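You operate a simulated robot arm through the tools that you are given. There is no shell and no other tool.

Carry out the task below with a simulated robot arm. There is one attempt and no reset: what you move stays moved.

## Task
Trim the charger to 28 volts by the multimeter.
Fine: dial on V first, red probe in the red jack, black in the black.

The check looks at the end state, three seconds after you hand in, the way a careful person would. Anything else that was tipped, shoved, dropped, spilled or broken makes it a failure.

## Robot
A 7-joint arm with a two-finger parallel gripper, fixed in place. Base frame: the origin is on the floor under the middle of its stand, x ahead of it, y to its left, z up; the work surface is at about z = 760. Units: mm, degrees, N and s.
With the tool pointing down near the work surface it reaches from about 380 to 900 mm from the base axis. Its first joint turns from -115.0 to 115.0 degrees. Payload 3.91 kg.
The tool frame sits at the grasp point between the pads (the TCP): z along the fingers, y along the line on which they close. The tips reach 30 mm beyond it. Largest opening 110 mm; finger width 20, thickness 10; the body of the gripper, 48 by 112 mm, starts 55 mm behind the TCP.
Orientation is that of the tool frame in the base frame, as a unit quaternion [w, x, y, z]. With the fingers straight down and closing along the base's y, the tool's x points along the base's -x, its y along +y and its z along -z.

## Interface
- The arm moves only by the tool drive_tool. Its argument "series" is a list of rows, each a list of 7 numbers: the shift along the base's x, y, z in mm, then the turn, a rotation vector about the base's x, y, z in degrees, then the gripper command, from -1 (shut) to 1 (fully open), values between in proportion. In form: [[tx, ty, tz, wx, wy, wz, grip], ...]. A call has 1 to 20 rows; each row is the pose to reach, as a shift and turn from the pose commanded when the call began. Rows are played at 5 a second. More than 50 mm and 8.6 degrees between two rows, or a gripper value outside its range, and nothing of the call is played. Where a pose cannot be reached the arm comes as near as it can. A force on the tool above 40 N (or 10 N above the force at the start of the call, whichever is more), or a blocked arm, ends the call early, and 0.2 s more pass. Each finger travels about 153 mm/s and halts on what it meets, pressing with about 31 N; the grip force reading is that of the motor and also rises with nothing between the fingers. The clock runs only during rows and for 0.2 s after the last one: add rows that repeat a pose to give the fingers time. The reply holds the time, the measured pose of the TCP, the force on the tool along the base axes, the opening and the grip force, in the units named above and with some noise, with the torque about the TCP (base axes, N m) and any sound that the robot's microphone picked up.
- Cameras (640 x 400 px; columns grow to the right, rows downward): "scene" is fixed at [50.2, 650.7, 1585]; the picture's right is [-0.50, -0.86, 0.00], its down [-0.62, 0.36, -0.70] and it looks along [0.61, -0.35, -0.71] (base axes); focal length 330 px, centre (320, 200). "wrist" rides on the gripper at [72, 17, -103] in the tool frame; the picture's right is [-0.23, 0.97, 0.00], its down [-0.76, -0.18, -0.62] and it looks along [-0.61, -0.14, 0.78] (tool axes); focal length 222 px, centre (320, 200). There is no depth. A picture from a camera that has moved, and an enlarged one, comes with that camera's place and axes in the base frame and with its lens.
- grab_frame(camera): a new picture of that camera. It takes no simulated time.
- slide_trunk(by): slides the trunk up (or, below 0, down) by that many mm; the arm rides with it, the base frame stays. It gives what a move gives, with no picture.
- enlarge(camera, box): a new picture of the part [left, top, right, bottom] of that camera's present view, enlarged. It takes no simulated time.
- sign_off(): hands the job in; it is judged then, once.

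Nothing tells you positions but the pictures and the camera data. Unless the task says otherwise, let go and move clear before handing in.

The tools are called after "Request:" as a command line: name --pt "numbers of a row" for each row, then --argument value for the rest, lists and objects as JSON in quotes. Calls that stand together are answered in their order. drive_tool: Moves the arm, as the interface text tells. Its arguments: {"type":"object","properties":{"series":{"type":"array","items":{"type":"array","items":{"type":"number"}}}},"required":["series"]} The other tools are called the same way: slide_trunk (by) moves the trunk up or down; grab_frame (camera) takes a picture; enlarge (camera, box) takes an enlarged picture of a part of a camera's view; sign_off () hands the job in.

At the start:

```text
time_s: 0.0
tool_pos: [475.4, 214.6, 1172.3]
tcp_rot: [0.001, 0.0, 1.0, 0.0]
force: [-0.1, 0.0, -0.5]
torque: [-0.02, -0.01, -0.01]
gripper_width: 110.0
grasp_force: 0.0
trunk travel left (down, up): [-800.0, 190.0]
```

scene: 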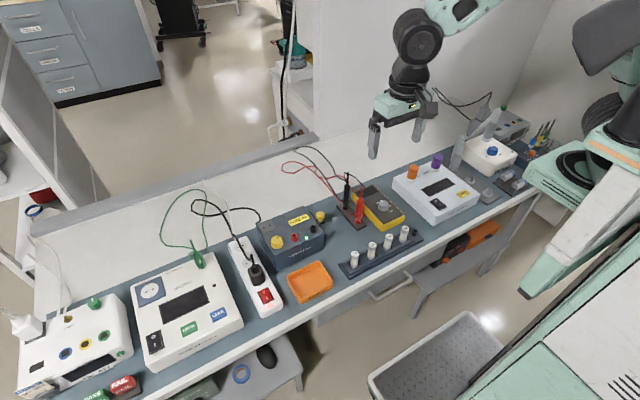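
wrist: 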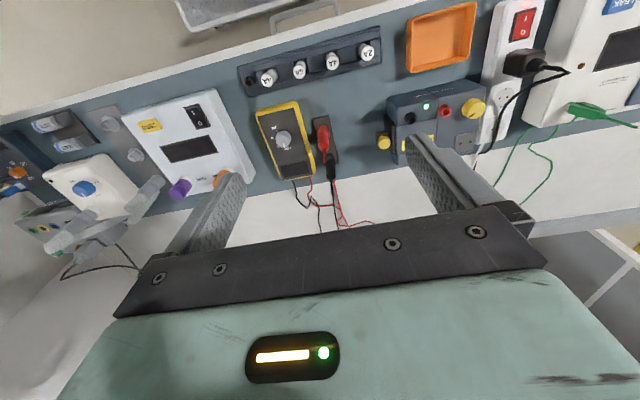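

I see a bench with a blue charger (yellow knobs, red and black jacks, green lamp), a yellow multimeter with a dial, and red and black probes in a holder beside it. I'll look closer first.

Request:
enlarge --camera "scene" --box '[240, 160, 420, 280]'

Request:
enlarge --camera "wrist" --box '[230, 60, 500, 240]'

Request:
enlarge --camera "scene" --box '[320, 170, 420, 240]'

Request:
enlarge --camera "scene" --box '[245, 200, 345, 270]'

```text
3.33 times, centred on (330, 220) of scene
camera zoom: at [50.2, 650.7, 1585.0], right [-0.5, -0.86, 0.0], down [-0.62, 0.36, -0.7], along [0.61, -0.35, -0.71], focal length 1101 px, centre (287, 133)
```

zoom: 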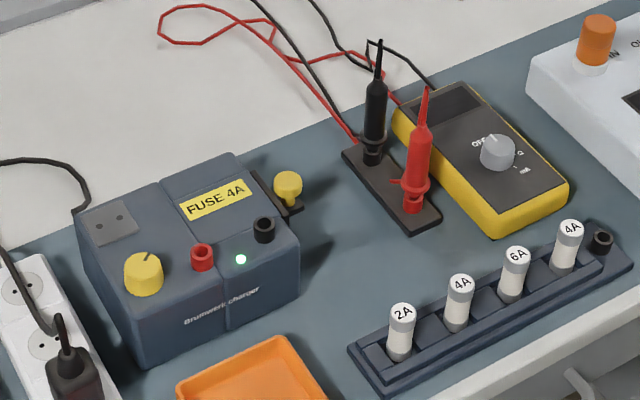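

```text
2.22 times, centred on (365, 150) of wrist
camera zoom: at [403.4, 231.9, 1275.6], right [0.23, 0.97, 0.0], down [0.76, -0.18, 0.62], along [0.61, -0.14, -0.78], focal length 494 px, centre (220, 311)
```

zoom: 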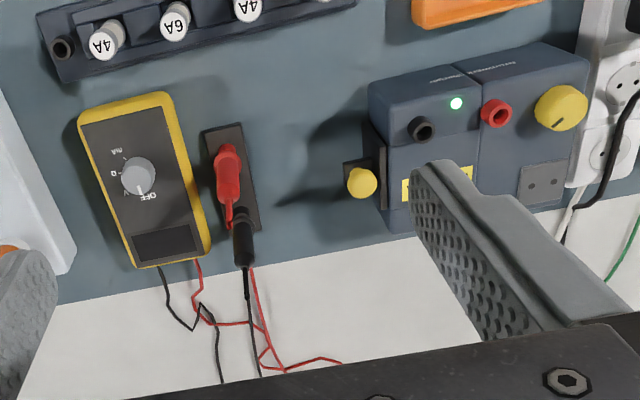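

```text
5.71 times, centred on (370, 205) of scene
camera zoom: at [50.2, 650.7, 1585.0], right [-0.5, -0.86, 0.0], down [-0.62, 0.36, -0.7], along [0.61, -0.35, -0.71], focal length 1887 px, centre (34, 171)
```

zoom: 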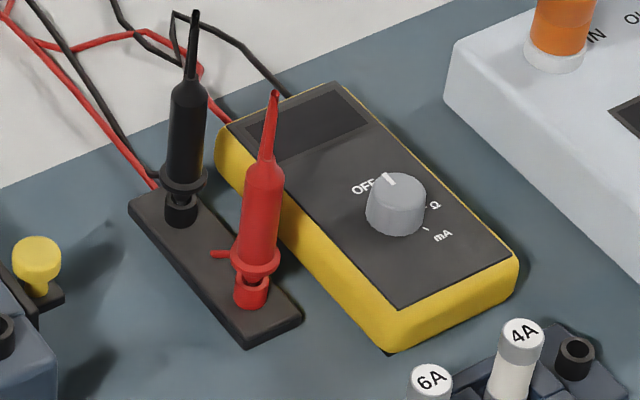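

```text
5.71 times, centred on (295, 235) of scene
camera zoom: at [50.2, 650.7, 1585.0], right [-0.5, -0.86, 0.0], down [-0.62, 0.36, -0.7], along [0.61, -0.35, -0.71], focal length 1887 px, centre (463, 0)
```

zoom: 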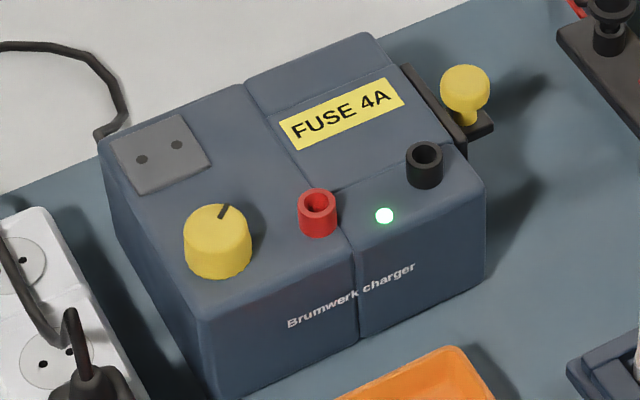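

The meter's dial sits at OFF, and the probes stand upright in a dark holder near x≈605, y≈200. I'll bring the wrist camera closer, staying high, to see the dial, probes and jacks better.

Request:
drive_tool --pt "-15 -10 -40 0 0 0 1" --pt "-30 -20 -80 0 0 0 1" --pt "-40 -30 -120 0 0 0 1" --pt "-40 -40 -160 0 0 0 1" --pt "-40 -40 -160 0 0 0 1"

Request:
grab_frame --camera "wrist"

Request:
grab_frame --camera "scene"

```text
time_s: 1.2
tool_pos: [433.3, 173.7, 1012.5]
tcp_rot: [0.0, 0.0, 1.0, 0.001]
force: [0.0, 0.5, -0.4]
torque: [0.0, 0.04, -0.02]
gripper_width: 109.8
grasp_force: 0.1
trunk travel left (down, up): [-800.0, 190.0]
```

```text
taken
camera wrist: at [361.8, 190.8, 1116.7], right [0.23, 0.97, 0.0], down [0.76, -0.18, 0.62], along [0.61, -0.14, -0.78], focal length 222 px, centre (320, 200)
```

wrist: 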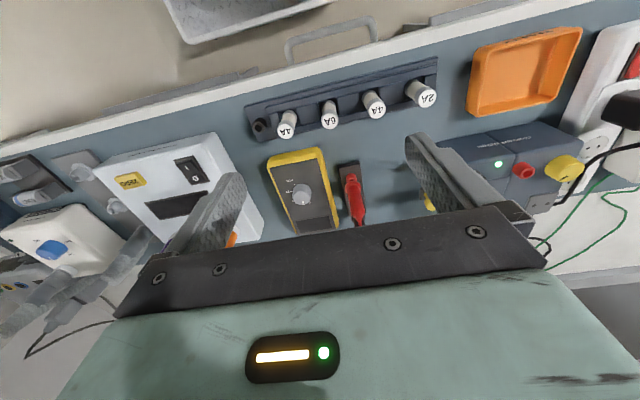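

```text
taken
```

scene: 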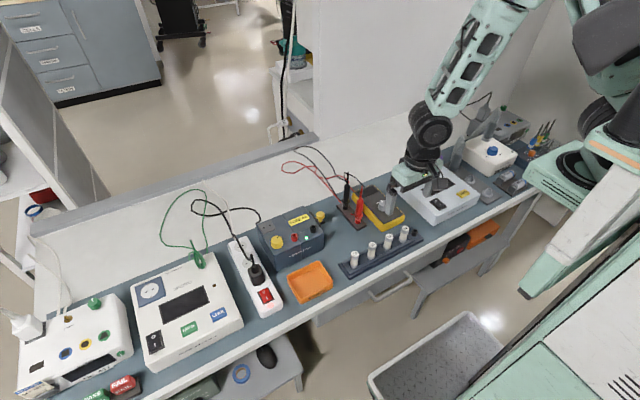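

Request:
enlarge --camera "wrist" --box '[250, 140, 370, 240]'

Request:
enlarge --camera "wrist" --box '[430, 110, 600, 220]'

```text
4.00 times, centred on (310, 190) of wrist
camera zoom: at [361.8, 190.8, 1116.7], right [0.23, 0.97, 0.0], down [0.76, -0.18, 0.62], along [0.61, -0.14, -0.78], focal length 888 px, centre (360, 240)
```

zoom: 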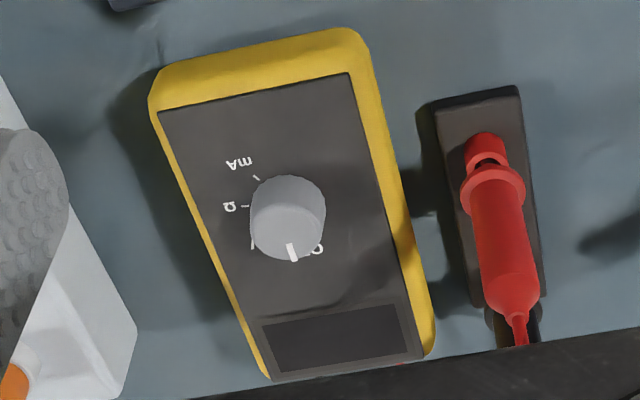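

```text
3.64 times, centred on (515, 165) of wrist
camera zoom: at [361.8, 190.8, 1116.7], right [0.23, 0.97, 0.0], down [0.76, -0.18, 0.62], along [0.61, -0.14, -0.78], focal length 808 px, centre (-389, 327)
```

zoom: 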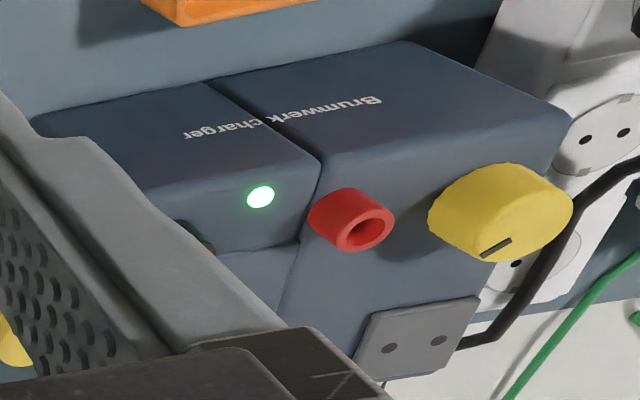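

The dial pointer is at OFF with V next to it on the −y side (clockwise seen from above). I'll move forward for a closer view of the probes and their cables, keeping the fingers well above them.

Request:
drive_tool --pt "40 5 0 0 0 0 1" --pt "80 10 0 0 0 0 1" --pt "110 12 0 0 0 0 1" --pt "110 12 0 0 0 0 1"

Request:
grab_frame --camera "wrist"

Request:
enlarge --camera "wrist" --box '[230, 60, 410, 180]'

```text
time_s: 2.2
tool_pos: [543.4, 186.5, 1011.1]
tcp_rot: [0.001, 0.0, 1.0, 0.0]
force: [-0.2, 0.4, -0.6]
torque: [0.01, -0.02, 0.03]
gripper_width: 109.9
grasp_force: 0.0
trunk travel left (down, up): [-800.0, 190.0]
```

```text
taken
camera wrist: at [471.1, 204.1, 1114.6], right [0.23, 0.97, 0.0], down [0.76, -0.18, 0.62], along [0.61, -0.14, -0.78], focal length 222 px, centre (320, 200)
```

wrist: 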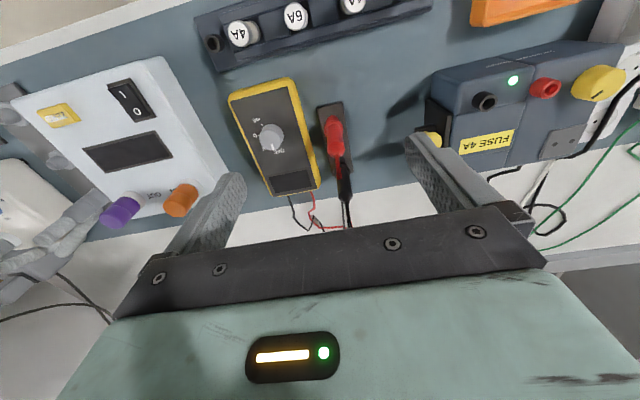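

```text
3.33 times, centred on (320, 120) of wrist
camera zoom: at [471.1, 204.1, 1114.6], right [0.23, 0.97, 0.0], down [0.76, -0.18, 0.62], along [0.61, -0.14, -0.78], focal length 740 px, centre (320, 467)
```

zoom: 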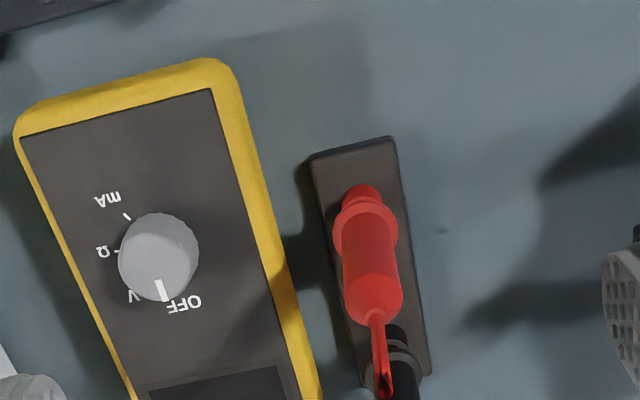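

Request:
enlarge --camera "scene" --box '[325, 165, 385, 235]'

Request:
enlarge --camera "wrist" --box '[280, 90, 400, 230]'

Request:
enlarge --camera "wrist" --box '[420, 50, 630, 180]'

```text
5.71 times, centred on (355, 200) of scene
camera zoom: at [50.2, 650.7, 1585.0], right [-0.5, -0.86, 0.0], down [-0.62, 0.36, -0.7], along [0.61, -0.35, -0.71], focal length 1887 px, centre (120, 200)
```

zoom: 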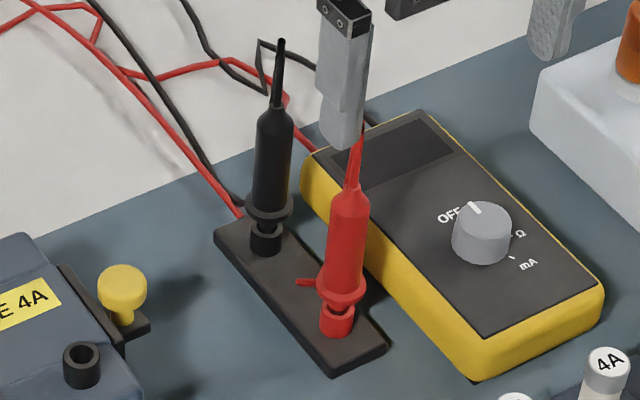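

```text
2.86 times, centred on (340, 160) of wrist
camera zoom: at [471.1, 204.1, 1114.6], right [0.23, 0.97, 0.0], down [0.76, -0.18, 0.62], along [0.61, -0.14, -0.78], focal length 635 px, centre (263, 314)
```

zoom: 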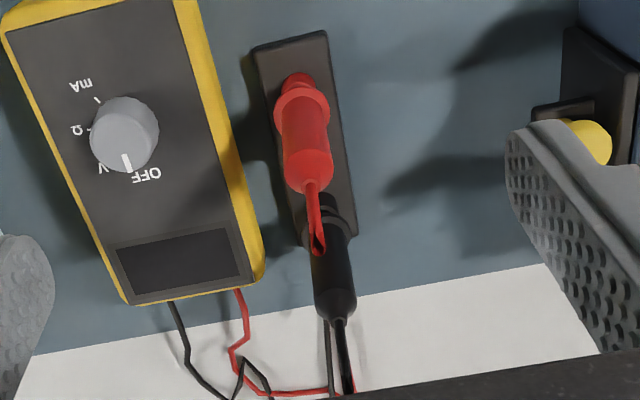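

```text
3.05 times, centred on (525, 115) of wrist
camera zoom: at [471.1, 204.1, 1114.6], right [0.23, 0.97, 0.0], down [0.76, -0.18, 0.62], along [0.61, -0.14, -0.78], focal length 677 px, centre (-305, 459)
```

zoom: 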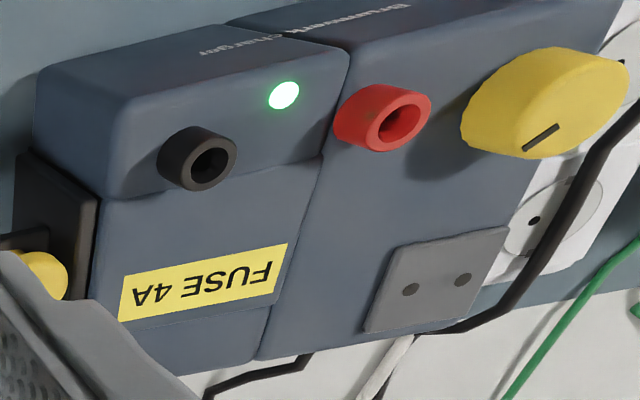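

Request:
enlarge --camera "scene" --box '[338, 190, 370, 225]'

Request:
enlarge --camera "wrist" --box '[320, 110, 370, 180]'

Request:
enlarge --camera "scene" --box '[338, 165, 370, 190]'

```text
11.43 times, centred on (354, 208) of scene
camera zoom: at [50.2, 650.7, 1585.0], right [-0.5, -0.86, 0.0], down [-0.62, 0.36, -0.7], along [0.61, -0.35, -0.71], focal length 3774 px, centre (-69, 114)
```

zoom: 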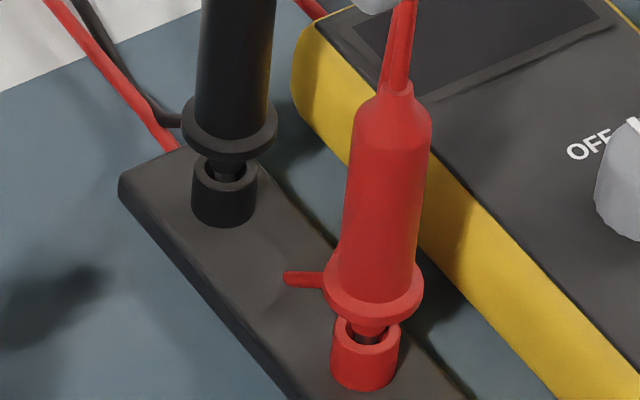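

```text
5.71 times, centred on (345, 145) of wrist
camera zoom: at [471.1, 204.1, 1114.6], right [0.23, 0.97, 0.0], down [0.76, -0.18, 0.62], along [0.61, -0.14, -0.78], focal length 1269 px, centre (177, 514)
```

zoom: 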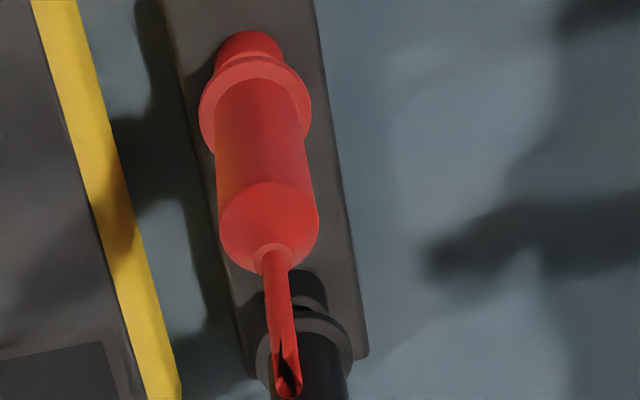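

```text
16.00 times, centred on (354, 178) of scene
camera zoom: at [50.2, 650.7, 1585.0], right [-0.5, -0.86, 0.0], down [-0.62, 0.36, -0.7], along [0.61, -0.35, -0.71], focal length 5283 px, centre (-224, 560)
```

zoom: 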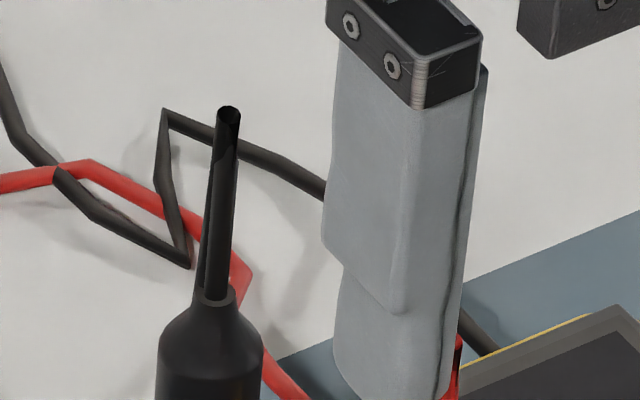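

The probes stand tip-down in the holder with cables out of their tops: red at about (590,195), black at about (660,196), and the jack mouths at about (578,424) and (578,366), z≈862. Next I'll go above the dial with a narrower opening to see its marks from close up.

Request:
drive_tool --pt "0 -40 0 0 0 0 0.2" --pt "5 -75 -20 0 0 0 0.1" --pt "10 -80 -60 0 0 0 0.1" --pt "20 -80 -100 0 0 0 0.1" --pt "30 -80 -110 0 0 0 0.1" --pt "30 -80 -110 0 0 0 0.1"

Request:
grab_frame --camera "wrist"

Request:
enlarge --camera "wrist" --box '[260, 90, 380, 190]'

Request:
enlarge --camera "scene" --box '[320, 160, 420, 240]'

```text
time_s: 3.6
tool_pos: [574.4, 105.2, 903.0]
tcp_rot: [0.0, 0.0, 1.0, 0.0]
force: [0.1, -0.1, -0.9]
torque: [0.01, -0.03, 0.04]
gripper_width: 60.5
grasp_force: 0.0
trunk travel left (down, up): [-800.0, 190.0]
```

```text
taken
camera wrist: at [502.9, 123.5, 1006.7], right [0.23, 0.97, 0.0], down [0.76, -0.18, 0.62], along [0.61, -0.14, -0.78], focal length 222 px, centre (320, 200)
```

wrist: 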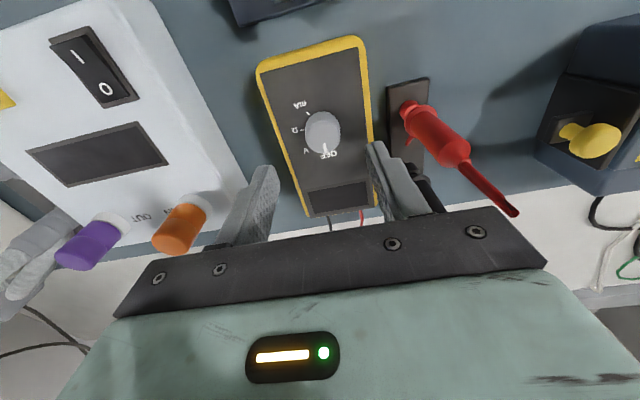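

```text
4.00 times, centred on (320, 140) of wrist
camera zoom: at [502.9, 123.5, 1006.7], right [0.23, 0.97, 0.0], down [0.76, -0.18, 0.62], along [0.61, -0.14, -0.78], focal length 888 px, centre (320, 440)
```

zoom: 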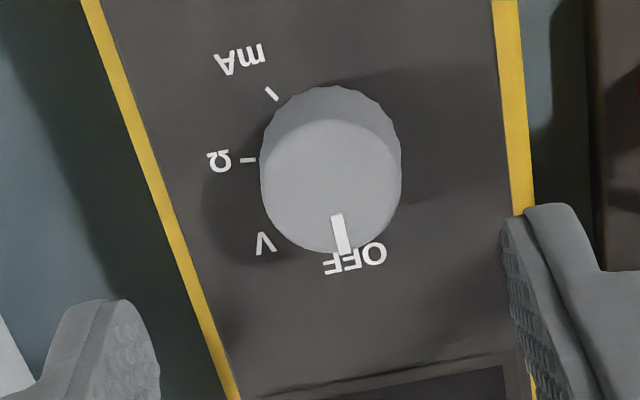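

```text
5.00 times, centred on (370, 200) of scene
camera zoom: at [50.2, 650.7, 1585.0], right [-0.5, -0.86, 0.0], down [-0.62, 0.36, -0.7], along [0.61, -0.35, -0.71], focal length 1651 px, centre (70, 200)
```

zoom: 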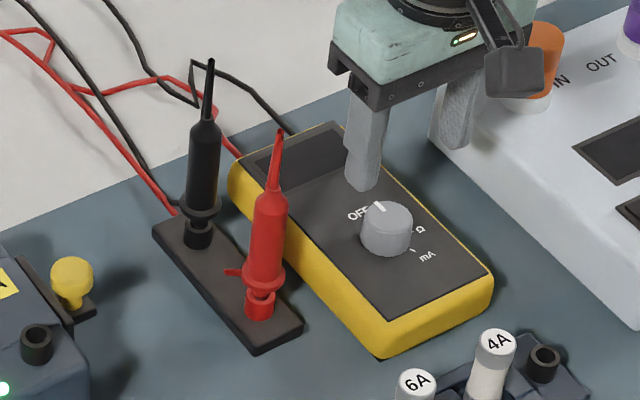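

The knob's centre is about 2.4 mm in +x and 1.7 mm in +y from the TCP, its top near z≈825, and V is about 50° clockwise from OFF. I'll lower the fingers around the knob and check they straddle it evenly before closing.

Request:
drive_tool --pt "2.4 1.7 -15 0 0 0 -0.1" --pt "2.4 1.7 -30 0 0 0 -0.18" --pt "2.4 1.7 -45 0 0 0 -0.18" --pt "2.4 1.7 -53 0 0 0 -0.18" --pt "2.4 1.7 -53 0 0 0 -0.18"

Request:
enlarge --camera "wrist" --box '[250, 110, 390, 220]'

Request:
enlarge --camera "scene" --box '[340, 165, 420, 225]'

```text
time_s: 4.8
tool_pos: [577.4, 106.6, 849.4]
tcp_rot: [0.0, 0.0, 1.0, 0.0]
force: [-0.5, 0.0, 0.2]
torque: [0.02, -0.02, 0.02]
gripper_width: 44.8
grasp_force: 0.1
trunk travel left (down, up): [-800.0, 190.0]
```

```text
3.64 times, centred on (320, 165) of wrist
camera zoom: at [506.2, 124.8, 952.5], right [0.23, 0.97, 0.0], down [0.76, -0.18, 0.62], along [0.61, -0.14, -0.78], focal length 808 px, centre (320, 327)
```

zoom: 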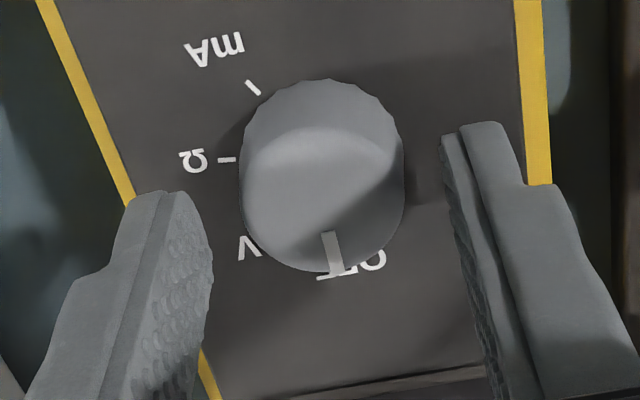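

```text
6.67 times, centred on (380, 195) of scene
camera zoom: at [50.2, 650.7, 1585.0], right [-0.5, -0.86, 0.0], down [-0.62, 0.36, -0.7], along [0.61, -0.35, -0.71], focal length 2201 px, centre (-80, 233)
```

zoom: 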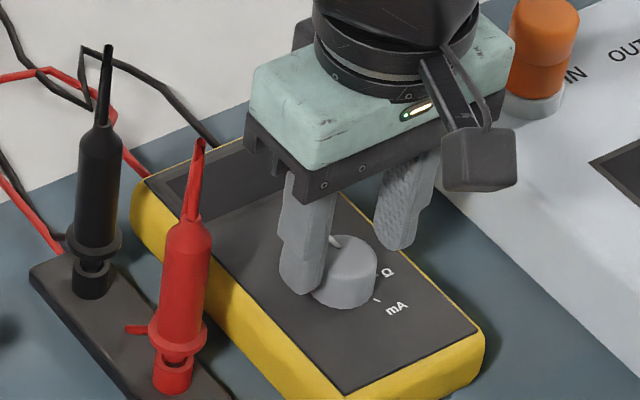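

The fingers straddle the knob nearly evenly. I'll lower a bit more with a sub-millimetre correction and close gently.

Request:
drive_tool --pt "-1.0 0.5 -6 0 0 0 -0.18" --pt "-1.0 0.5 -6 0 0 0 -0.3" --pt "-1.0 0.5 -6 0 0 0 -0.4" --pt "-1.0 0.5 -6 0 0 0 -0.44" --pt "-1.0 0.5 -6 0 0 0 -0.48" --pt "-1.0 0.5 -6 0 0 0 -0.55" --pt "-1.0 0.5 -6 0 0 0 -0.6"

Request:
enlarge --camera "wrist" --box '[250, 110, 390, 220]'

```text
time_s: 6.4
tool_pos: [576.8, 106.4, 844.2]
tcp_rot: [0.0, 0.0, 1.0, 0.0]
force: [2.4, -8.8, 1.9]
torque: [-0.28, 0.01, 0.0]
gripper_width: 30.7
grasp_force: 44.5
trunk travel left (down, up): [-800.0, 190.0]
```

```text
3.64 times, centred on (320, 165) of wrist
camera zoom: at [505.0, 125.3, 947.3], right [0.23, 0.97, 0.0], down [0.76, -0.18, 0.62], along [0.61, -0.14, -0.78], focal length 808 px, centre (320, 327)
```

zoom: 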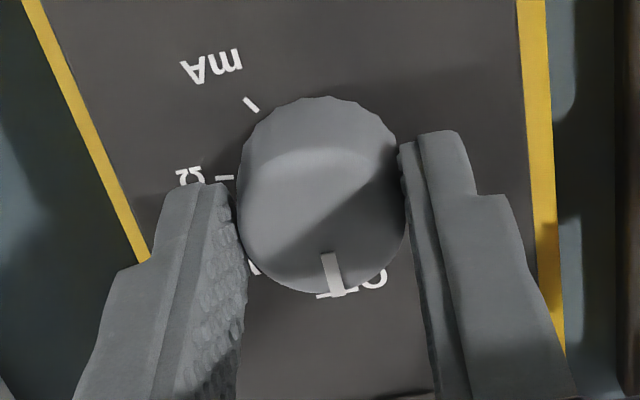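

The grip holds the knob with a small side load, so I'll relax the TCP slightly in −y and turn the knob clockwise about 50°.

Request:
drive_tool --pt "0 -0.8 0 0 0 0 -0.6" --pt "0 -0.8 0 0 0 -8 -0.6" --pt "0 -0.8 0 0 0 -16 -0.6" --pt "0 -0.8 0 0 0 -24 -0.6" --pt "0 -0.8 0 0 0 -32 -0.6" --pt "0 -0.8 0 0 0 -40 -0.6" --pt "0 -0.8 0 0 0 -46 -0.6" --pt "0 -0.8 0 0 0 -50 -0.6" --pt "0 -0.8 0 0 0 -50 -0.6"

Request:
enlarge --camera "wrist" --box '[250, 110, 390, 220]'

Request:
enlarge --camera "scene" --box '[320, 160, 420, 240]'

```text
time_s: 8.4
tool_pos: [576.8, 108.2, 843.7]
tcp_rot: [0.0, 0.424, 0.906, 0.001]
force: [-4.4, -1.7, 31.3]
torque: [-0.22, 0.13, 0.0]
gripper_width: 30.5
grasp_force: 45.0
trunk travel left (down, up): [-800.0, 190.0]
```

```text
3.64 times, centred on (320, 165) of wrist
camera zoom: at [544.2, 175.6, 947.2], right [0.89, 0.45, 0.0], down [0.35, -0.7, 0.62], along [0.28, -0.56, -0.78], focal length 808 px, centre (320, 327)
```

zoom: 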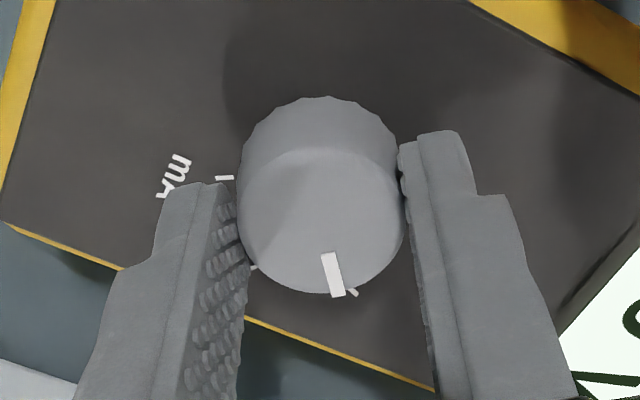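

```text
5.00 times, centred on (370, 200) of scene
camera zoom: at [50.2, 650.7, 1585.0], right [-0.5, -0.86, 0.0], down [-0.62, 0.36, -0.7], along [0.61, -0.35, -0.71], focal length 1651 px, centre (70, 200)
```

zoom: 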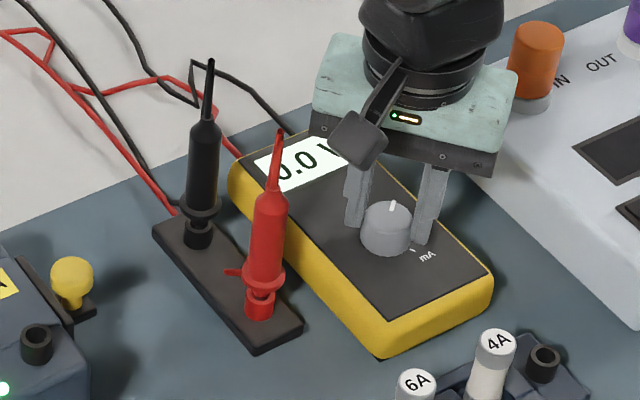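

The display lights up and shows 0.0 V, so the dial is on V. I'll open the fingers in place, then rise straight up.

Request:
drive_tool --pt "0 0 0 0 0 0 -0.42" --pt "0 0 0 0 0 0 -0.36" --pt "0 0 0 0 0 0 -0.25" --pt "0 0 2 0 0 0 -0.18" --pt "0 0 20 0 0 0 -0.18" --pt "0 0 50 0 0 0 -0.18" --pt "0 0 95 0 0 0 -0.18" --pt "0 0 140 0 0 0 0" --pt "0 0 140 0 0 0 0"

Request:
grab_frame --camera "scene"

Request:
enlarge --camera "scene" --box '[320, 160, 420, 240]'

Request:
grab_frame --camera "wrist"

```text
time_s: 10.4
tool_pos: [576.5, 108.9, 984.3]
tcp_rot: [0.0, 0.422, 0.906, -0.001]
force: [-0.2, 0.6, -0.2]
torque: [0.01, 0.0, -0.01]
gripper_width: 54.8
grasp_force: 0.0
trunk travel left (down, up): [-800.0, 190.0]
```

```text
taken
```

scene: 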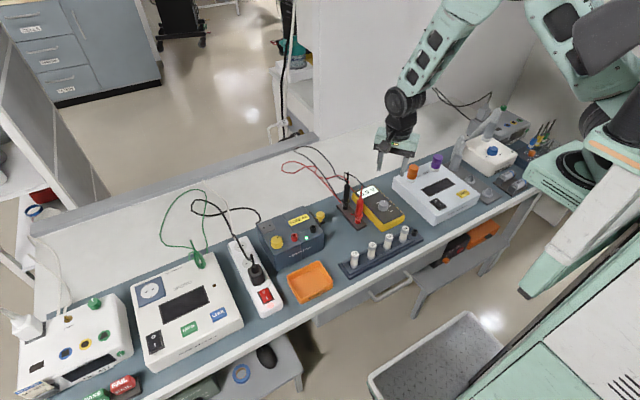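

```text
5.00 times, centred on (370, 200) of scene
camera zoom: at [50.2, 650.7, 1585.0], right [-0.5, -0.86, 0.0], down [-0.62, 0.36, -0.7], along [0.61, -0.35, -0.71], focal length 1651 px, centre (70, 200)
```

zoom: 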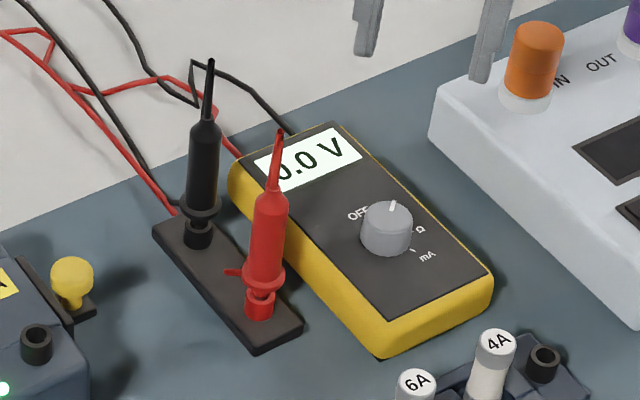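

```text
taken
camera wrist: at [543.1, 175.9, 1087.5], right [0.89, 0.45, 0.0], down [0.35, -0.7, 0.62], along [0.28, -0.56, -0.78], focal length 222 px, centre (320, 200)
```

wrist: 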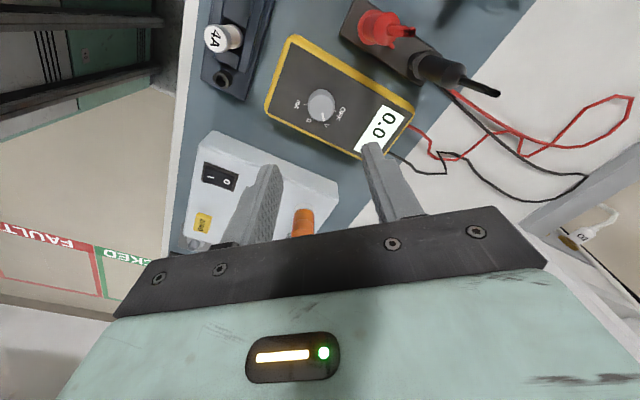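

The dial stays on V and the meter hasn't moved. Now I'll turn the tool back and go above the red probe.

Request:
drive_tool --pt "2 10 6 0 0 8 0" --pt "4 20 10 0 0 16 0" --pt "6 35 15 0 0 24 0" --pt "8 50 15 0 0 32 0" --pt "10 65 15 0 0 40 0" --pt "12 80 15 0 0 48 0" --pt "13 87 15 0 0 50 0" --pt "13 87 15 0 0 50 0"

Request:
grab_frame --camera "wrist"

Request:
enlarge --camera "wrist" --box '[260, 80, 380, 180]'

```text
time_s: 12.2
tool_pos: [587.2, 196.1, 998.2]
tcp_rot: [0.0, -0.001, 1.0, 0.001]
force: [0.2, 1.1, 0.6]
torque: [0.01, -0.02, -0.01]
gripper_width: 54.9
grasp_force: 0.1
trunk travel left (down, up): [-800.0, 190.0]
```

```text
taken
camera wrist: at [516.2, 214.4, 1101.8], right [0.23, 0.97, 0.0], down [0.76, -0.18, 0.62], along [0.61, -0.14, -0.78], focal length 222 px, centre (320, 200)
```

wrist: 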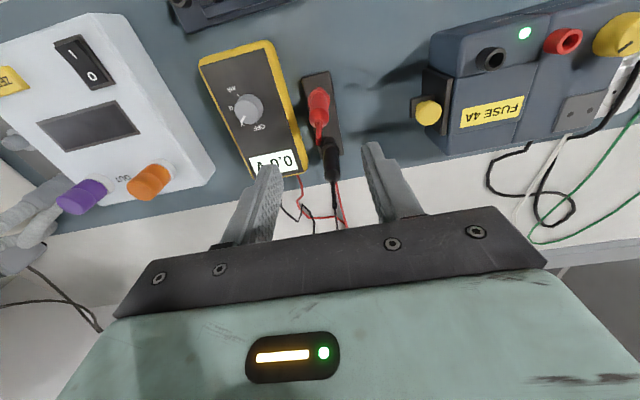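

```text
4.00 times, centred on (320, 130) of wrist
camera zoom: at [516.2, 214.4, 1101.8], right [0.23, 0.97, 0.0], down [0.76, -0.18, 0.62], along [0.61, -0.14, -0.78], focal length 888 px, centre (320, 480)
```

zoom: 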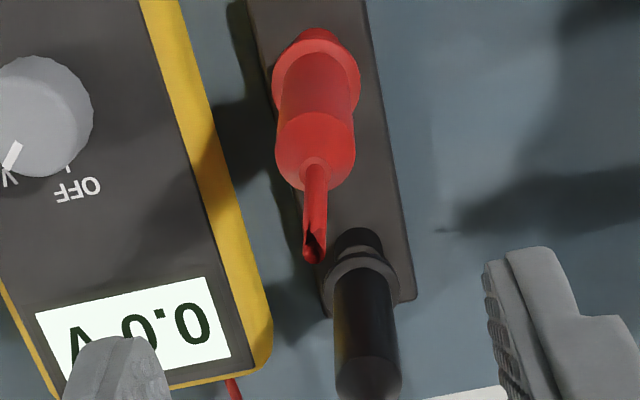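

The probe axis is about 1 mm +x and 1.4 mm −y from the TCP. I'll descend so the palm stays above the cable loop, then check alignment.

Request:
drive_tool --pt "1.1 -1.4 -30 0 0 0 0" --pt "1.1 -1.4 -65 0 0 0 -0.1" --pt "1.1 -1.4 -95 0 0 0 -0.2" --pt "1.1 -1.4 -116 0 0 0 -0.25" --pt "1.1 -1.4 -116 0 0 0 -0.25"

Request:
enlarge --camera "wrist" --box '[250, 100, 390, 220]'

Request:
enlarge --camera "scene" --box '[325, 165, 395, 235]'

```text
time_s: 13.4
tool_pos: [589.1, 191.3, 883.1]
tcp_rot: [0.0, 0.001, 1.0, 0.001]
force: [0.0, 0.5, -1.0]
torque: [0.0, 0.01, -0.04]
gripper_width: 41.2
grasp_force: 0.1
trunk travel left (down, up): [-800.0, 190.0]
```

```text
3.33 times, centred on (320, 160) of wrist
camera zoom: at [516.7, 209.8, 986.0], right [0.23, 0.97, 0.0], down [0.76, -0.18, 0.62], along [0.61, -0.14, -0.78], focal length 740 px, centre (320, 333)
```

zoom: 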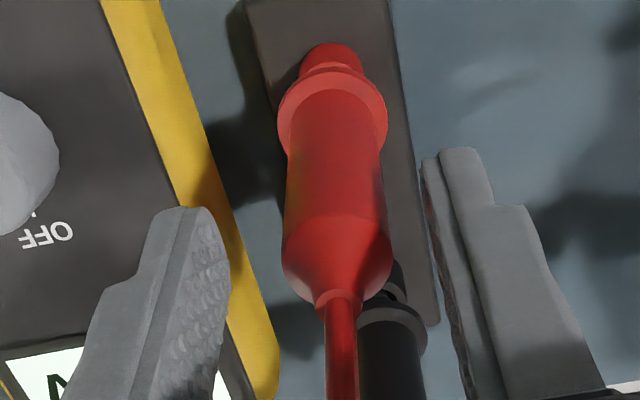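

```text
5.71 times, centred on (360, 200) of scene
camera zoom: at [50.2, 650.7, 1585.0], right [-0.5, -0.86, 0.0], down [-0.62, 0.36, -0.7], along [0.61, -0.35, -0.71], focal length 1887 px, centre (91, 200)
```

zoom: 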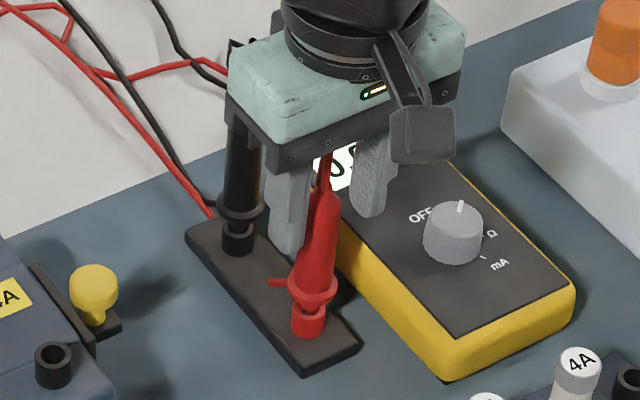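

The image shows the probe about 3.6 mm to +y and 1.8 mm to −x of the finger centre; I'll correct and re-check.

Request:
drive_tool --pt "-1.0 2 0 0 0 0 -0.25" --pt "-1.8 3.6 0 0 0 0 -0.25" --pt "-1.8 3.6 0 0 0 0 -0.25" --pt "-1.8 3.6 0 0 0 0 -0.25"

Request:
enlarge --camera "wrist" --box '[250, 100, 390, 220]'

```text
time_s: 14.4
tool_pos: [588.1, 196.5, 882.3]
tcp_rot: [0.0, 0.0, 1.0, 0.0]
force: [0.9, 0.9, -0.5]
torque: [-0.01, 0.05, 0.0]
gripper_width: 41.6
grasp_force: 0.1
trunk travel left (down, up): [-800.0, 190.0]
```

```text
3.33 times, centred on (320, 160) of wrist
camera zoom: at [515.8, 214.3, 986.3], right [0.23, 0.97, 0.0], down [0.76, -0.18, 0.62], along [0.61, -0.14, -0.78], focal length 740 px, centre (320, 333)
```

zoom: 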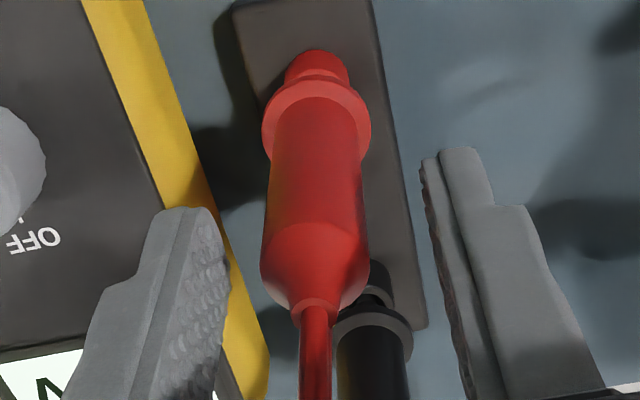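

Aligned within a millimetre; closing gently on the red probe's body.

Request:
drive_tool --pt "0.3 -0.5 0 0 0 0 -0.35" --pt "0.3 -0.5 0 0 0 0 -0.5" --pt "0.3 -0.5 0 0 0 0 -0.58" --pt "0.3 -0.5 0 0 0 0 -0.62" --pt "0.3 -0.5 0 0 0 0 -0.68" --pt "0.3 -0.5 0 0 0 0 -0.8" --pt "0.3 -0.5 0 0 0 0 -0.8"

Request:
enlarge --camera "wrist" --box '[250, 100, 390, 220]'

Request:
enlarge --camera "scene" --box '[325, 165, 395, 235]'

```text
time_s: 16.0
tool_pos: [587.6, 196.3, 882.2]
tcp_rot: [0.0, 0.001, 1.0, 0.0]
force: [0.5, -9.3, 2.2]
torque: [-0.76, -0.04, -0.03]
gripper_width: 19.6
grasp_force: 30.9
trunk travel left (down, up): [-800.0, 190.0]
```

```text
3.33 times, centred on (320, 160) of wrist
camera zoom: at [516.2, 213.5, 985.7], right [0.23, 0.97, 0.0], down [0.76, -0.18, 0.62], along [0.61, -0.14, -0.78], focal length 740 px, centre (320, 333)
```

zoom: 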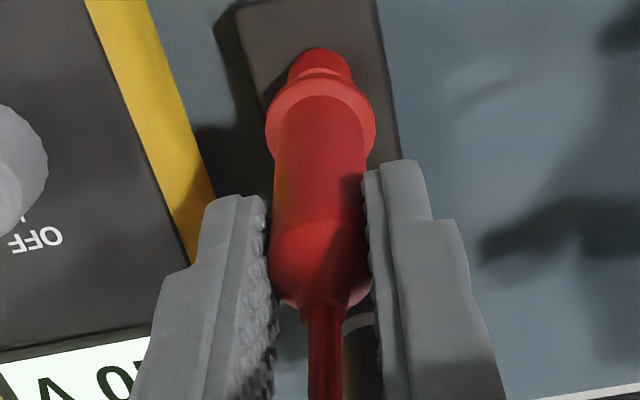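

```text
5.71 times, centred on (360, 200) of scene
camera zoom: at [50.2, 650.7, 1585.0], right [-0.5, -0.86, 0.0], down [-0.62, 0.36, -0.7], along [0.61, -0.35, -0.71], focal length 1887 px, centre (91, 200)
```

zoom: 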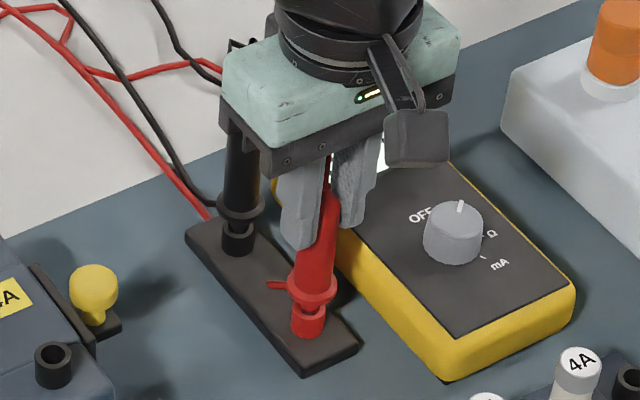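

Gripped at 19.6 mm. I'll ease out the side load by shifting slightly in −y before lifting.

Request:
drive_tool --pt "0 -0.5 0 0 0 0 -0.8" --pt "0 -1.0 0 0 0 0 -0.8" --pt "0 -1.0 0 0 0 0 -0.8"

```text
time_s: 16.8
tool_pos: [587.9, 194.8, 881.7]
tcp_rot: [0.001, 0.0, 1.0, 0.0]
force: [-3.3, -5.5, -1.5]
torque: [-0.46, 0.34, -0.03]
gripper_width: 19.5
grasp_force: 31.4
trunk travel left (down, up): [-800.0, 190.0]
```

Request:
drive_tool --pt "0 -0.6 0 0 0 0 -0.8" --pt "0.3 -1.2 0 0 0 0 -0.8" --pt "0.3 -1.2 0 0 0 0 -0.8"

```text
time_s: 17.6
tool_pos: [589.7, 194.0, 883.1]
tcp_rot: [0.001, 0.0, 1.0, 0.001]
force: [-3.8, 3.4, 0.4]
torque: [0.36, 0.38, -0.01]
gripper_width: 19.4
grasp_force: 30.4
trunk travel left (down, up): [-800.0, 190.0]
```

Side load is near neutral now; lifting the red probe straight up.

Request:
drive_tool --pt "-0.3 0.4 2 0 0 0 -0.8" --pt "-0.3 0.4 10 0 0 0 -0.8" --pt "-0.3 0.4 20 0 0 0 -0.8" --pt "-0.3 0.4 35 0 0 0 -0.8" --pt "-0.3 0.4 55 0 0 0 -0.8" --pt "-0.3 0.4 80 0 0 0 -0.8" --pt "-0.3 0.4 105 0 0 0 -0.8" --pt "-0.3 0.4 130 0 0 0 -0.8" --pt "-0.3 0.4 130 0 0 0 -0.8"

Request:
grab_frame --camera "scene"

Request:
grab_frame --camera "wrist"

Request:
enlarge --camera "scene" --box '[310, 130, 410, 230]'

```text
time_s: 19.6
tool_pos: [589.0, 193.9, 1010.8]
tcp_rot: [0.0, 0.0, 1.0, 0.0]
force: [-0.3, -0.4, -1.5]
torque: [0.05, -0.01, 0.01]
gripper_width: 19.4
grasp_force: 31.0
trunk travel left (down, up): [-800.0, 190.0]
```

```text
taken
```

scene: 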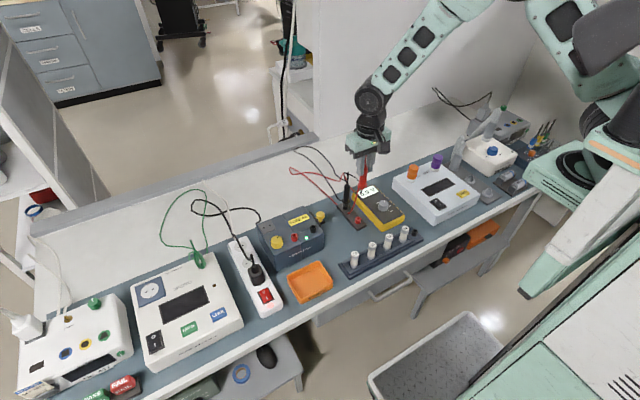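

```text
taken
camera wrist: at [517.4, 212.3, 1114.0], right [0.23, 0.97, 0.0], down [0.76, -0.18, 0.62], along [0.61, -0.14, -0.78], focal length 222 px, centre (320, 200)
```

wrist: 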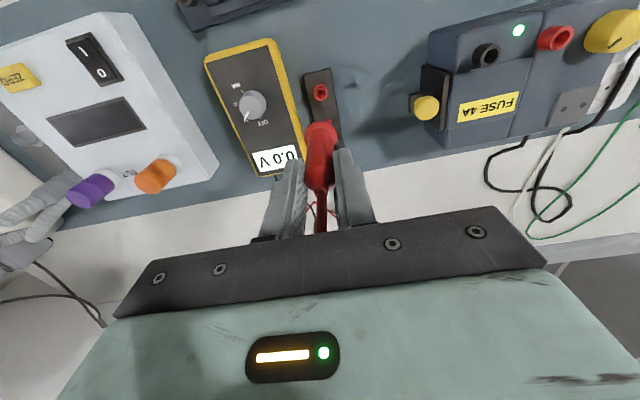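

```text
4.00 times, centred on (360, 180) of scene
camera zoom: at [50.2, 650.7, 1585.0], right [-0.5, -0.86, 0.0], down [-0.62, 0.36, -0.7], along [0.61, -0.35, -0.71], focal length 1321 px, centre (160, 280)
```

zoom: 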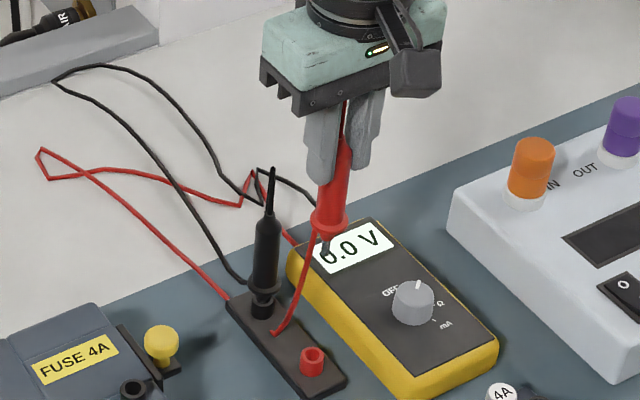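

Request:
enlarge --camera "scene" --box '[340, 150, 390, 225]'

Request:
enlarge --camera "wrist" --box '[270, 70, 370, 190]'

Request:
enlarge --camera "wrist" --box '[410, 0, 640, 130]'

```text
5.33 times, centred on (365, 188) of scene
camera zoom: at [50.2, 650.7, 1585.0], right [-0.5, -0.86, 0.0], down [-0.62, 0.36, -0.7], along [0.61, -0.35, -0.71], focal length 1761 px, centre (80, 267)
```

zoom: 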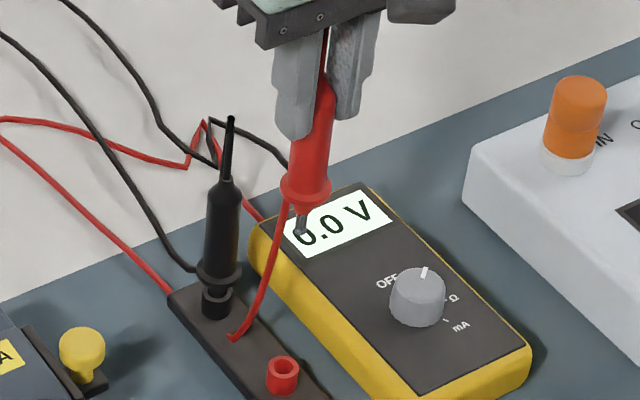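

```text
3.33 times, centred on (320, 130) of wrist
camera zoom: at [517.4, 212.3, 1114.0], right [0.23, 0.97, 0.0], down [0.76, -0.18, 0.62], along [0.61, -0.14, -0.78], focal length 740 px, centre (320, 433)
```

zoom: 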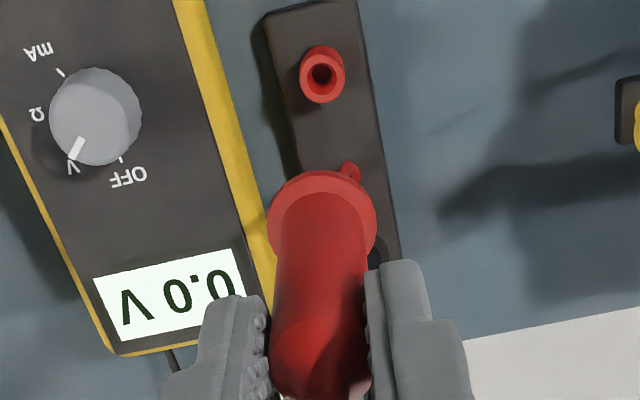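

```text
2.78 times, centred on (525, 65) of wrist
camera zoom: at [517.4, 212.3, 1114.0], right [0.23, 0.97, 0.0], down [0.76, -0.18, 0.62], along [0.61, -0.14, -0.78], focal length 618 px, centre (-250, 576)
```

zoom: 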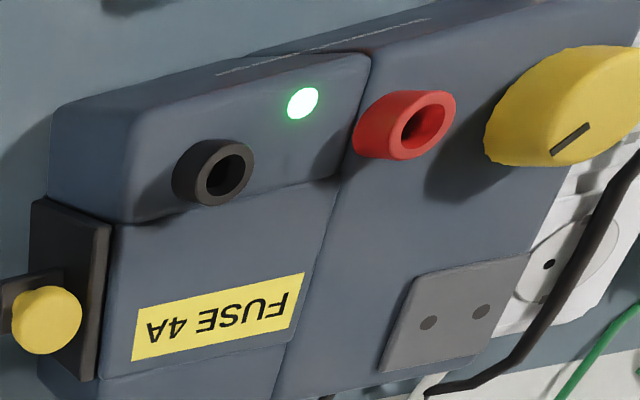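

The red probe is out, its tip about 111 mm below the TCP. I'll carry it at height over to the red jack at about (578,424), moving slowly because of the cable.

Request:
drive_tool --pt "0 0 20 0 0 0 -0.8" --pt "-1 20 25 0 0 0 -0.8" --pt "-2 45 25 0 0 0 -0.8" --pt "-3 70 25 0 0 0 -0.8" --pt "-4 95 25 0 0 0 -0.8" --pt "-6 120 25 0 0 0 -0.8" --pt "-7 145 25 0 0 0 -0.8" --pt "-8 170 25 0 0 0 -0.8" --pt "-9 195 25 0 0 0 -0.8" --pt "-10 215 25 0 0 0 -0.8" --pt "-11 228 25 0 0 0 -0.8" --pt "-11 230 15 0 0 0 -0.8" --pt "-11 230 10 0 0 0 -0.8" --pt "-11 230 10 0 0 0 -0.8"

Request:
grab_frame --camera "scene"

Request:
grab_frame --camera "wrist"

Request:
enlarge --camera "wrist" --box '[250, 60, 390, 180]'

Request:
enlarge --camera "scene" --box '[240, 150, 380, 260]'

```text
time_s: 22.6
tool_pos: [578.3, 424.2, 1020.9]
tcp_rot: [0.0, 0.0, 1.0, 0.0]
force: [0.7, 0.0, -0.3]
torque: [-0.03, -0.02, -0.03]
gripper_width: 19.1
grasp_force: 31.1
trunk travel left (down, up): [-800.0, 190.0]
```

```text
taken
```

scene: 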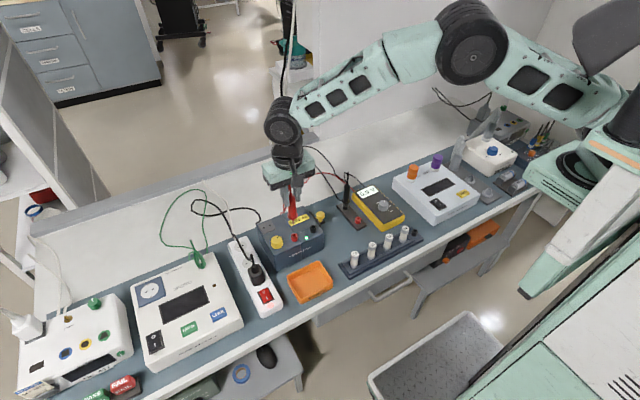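

```text
taken
camera wrist: at [506.5, 441.4, 1124.0], right [0.23, 0.97, 0.0], down [0.76, -0.18, 0.62], along [0.61, -0.14, -0.78], focal length 222 px, centre (320, 200)
```

wrist: 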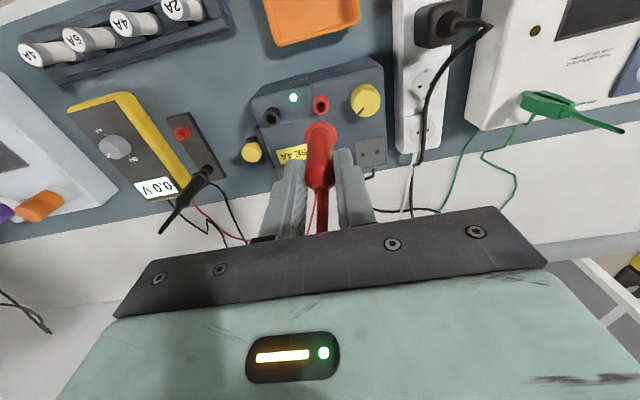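

```text
3.33 times, centred on (320, 120) of wrist
camera zoom: at [506.5, 441.4, 1124.0], right [0.23, 0.97, 0.0], down [0.76, -0.18, 0.62], along [0.61, -0.14, -0.78], focal length 740 px, centre (320, 467)
```

zoom: 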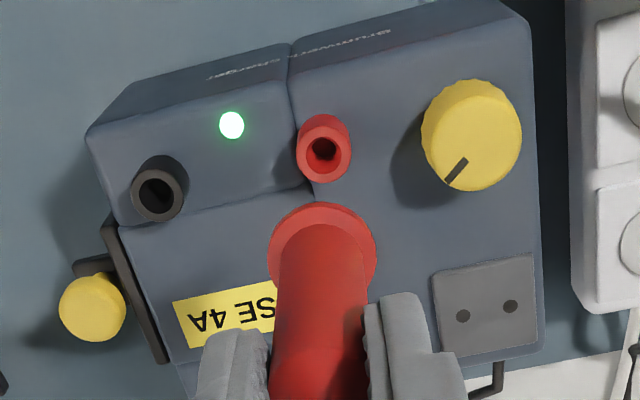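

```text
3.64 times, centred on (310, 205) of scene
camera zoom: at [50.2, 650.7, 1585.0], right [-0.5, -0.86, 0.0], down [-0.62, 0.36, -0.7], along [0.61, -0.35, -0.71], focal length 1201 px, centre (356, 182)
```

zoom: 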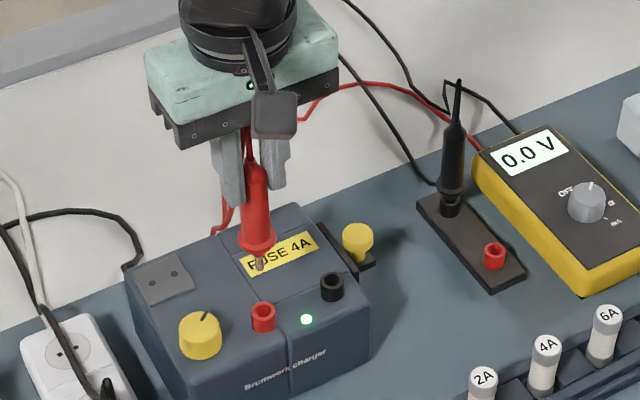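

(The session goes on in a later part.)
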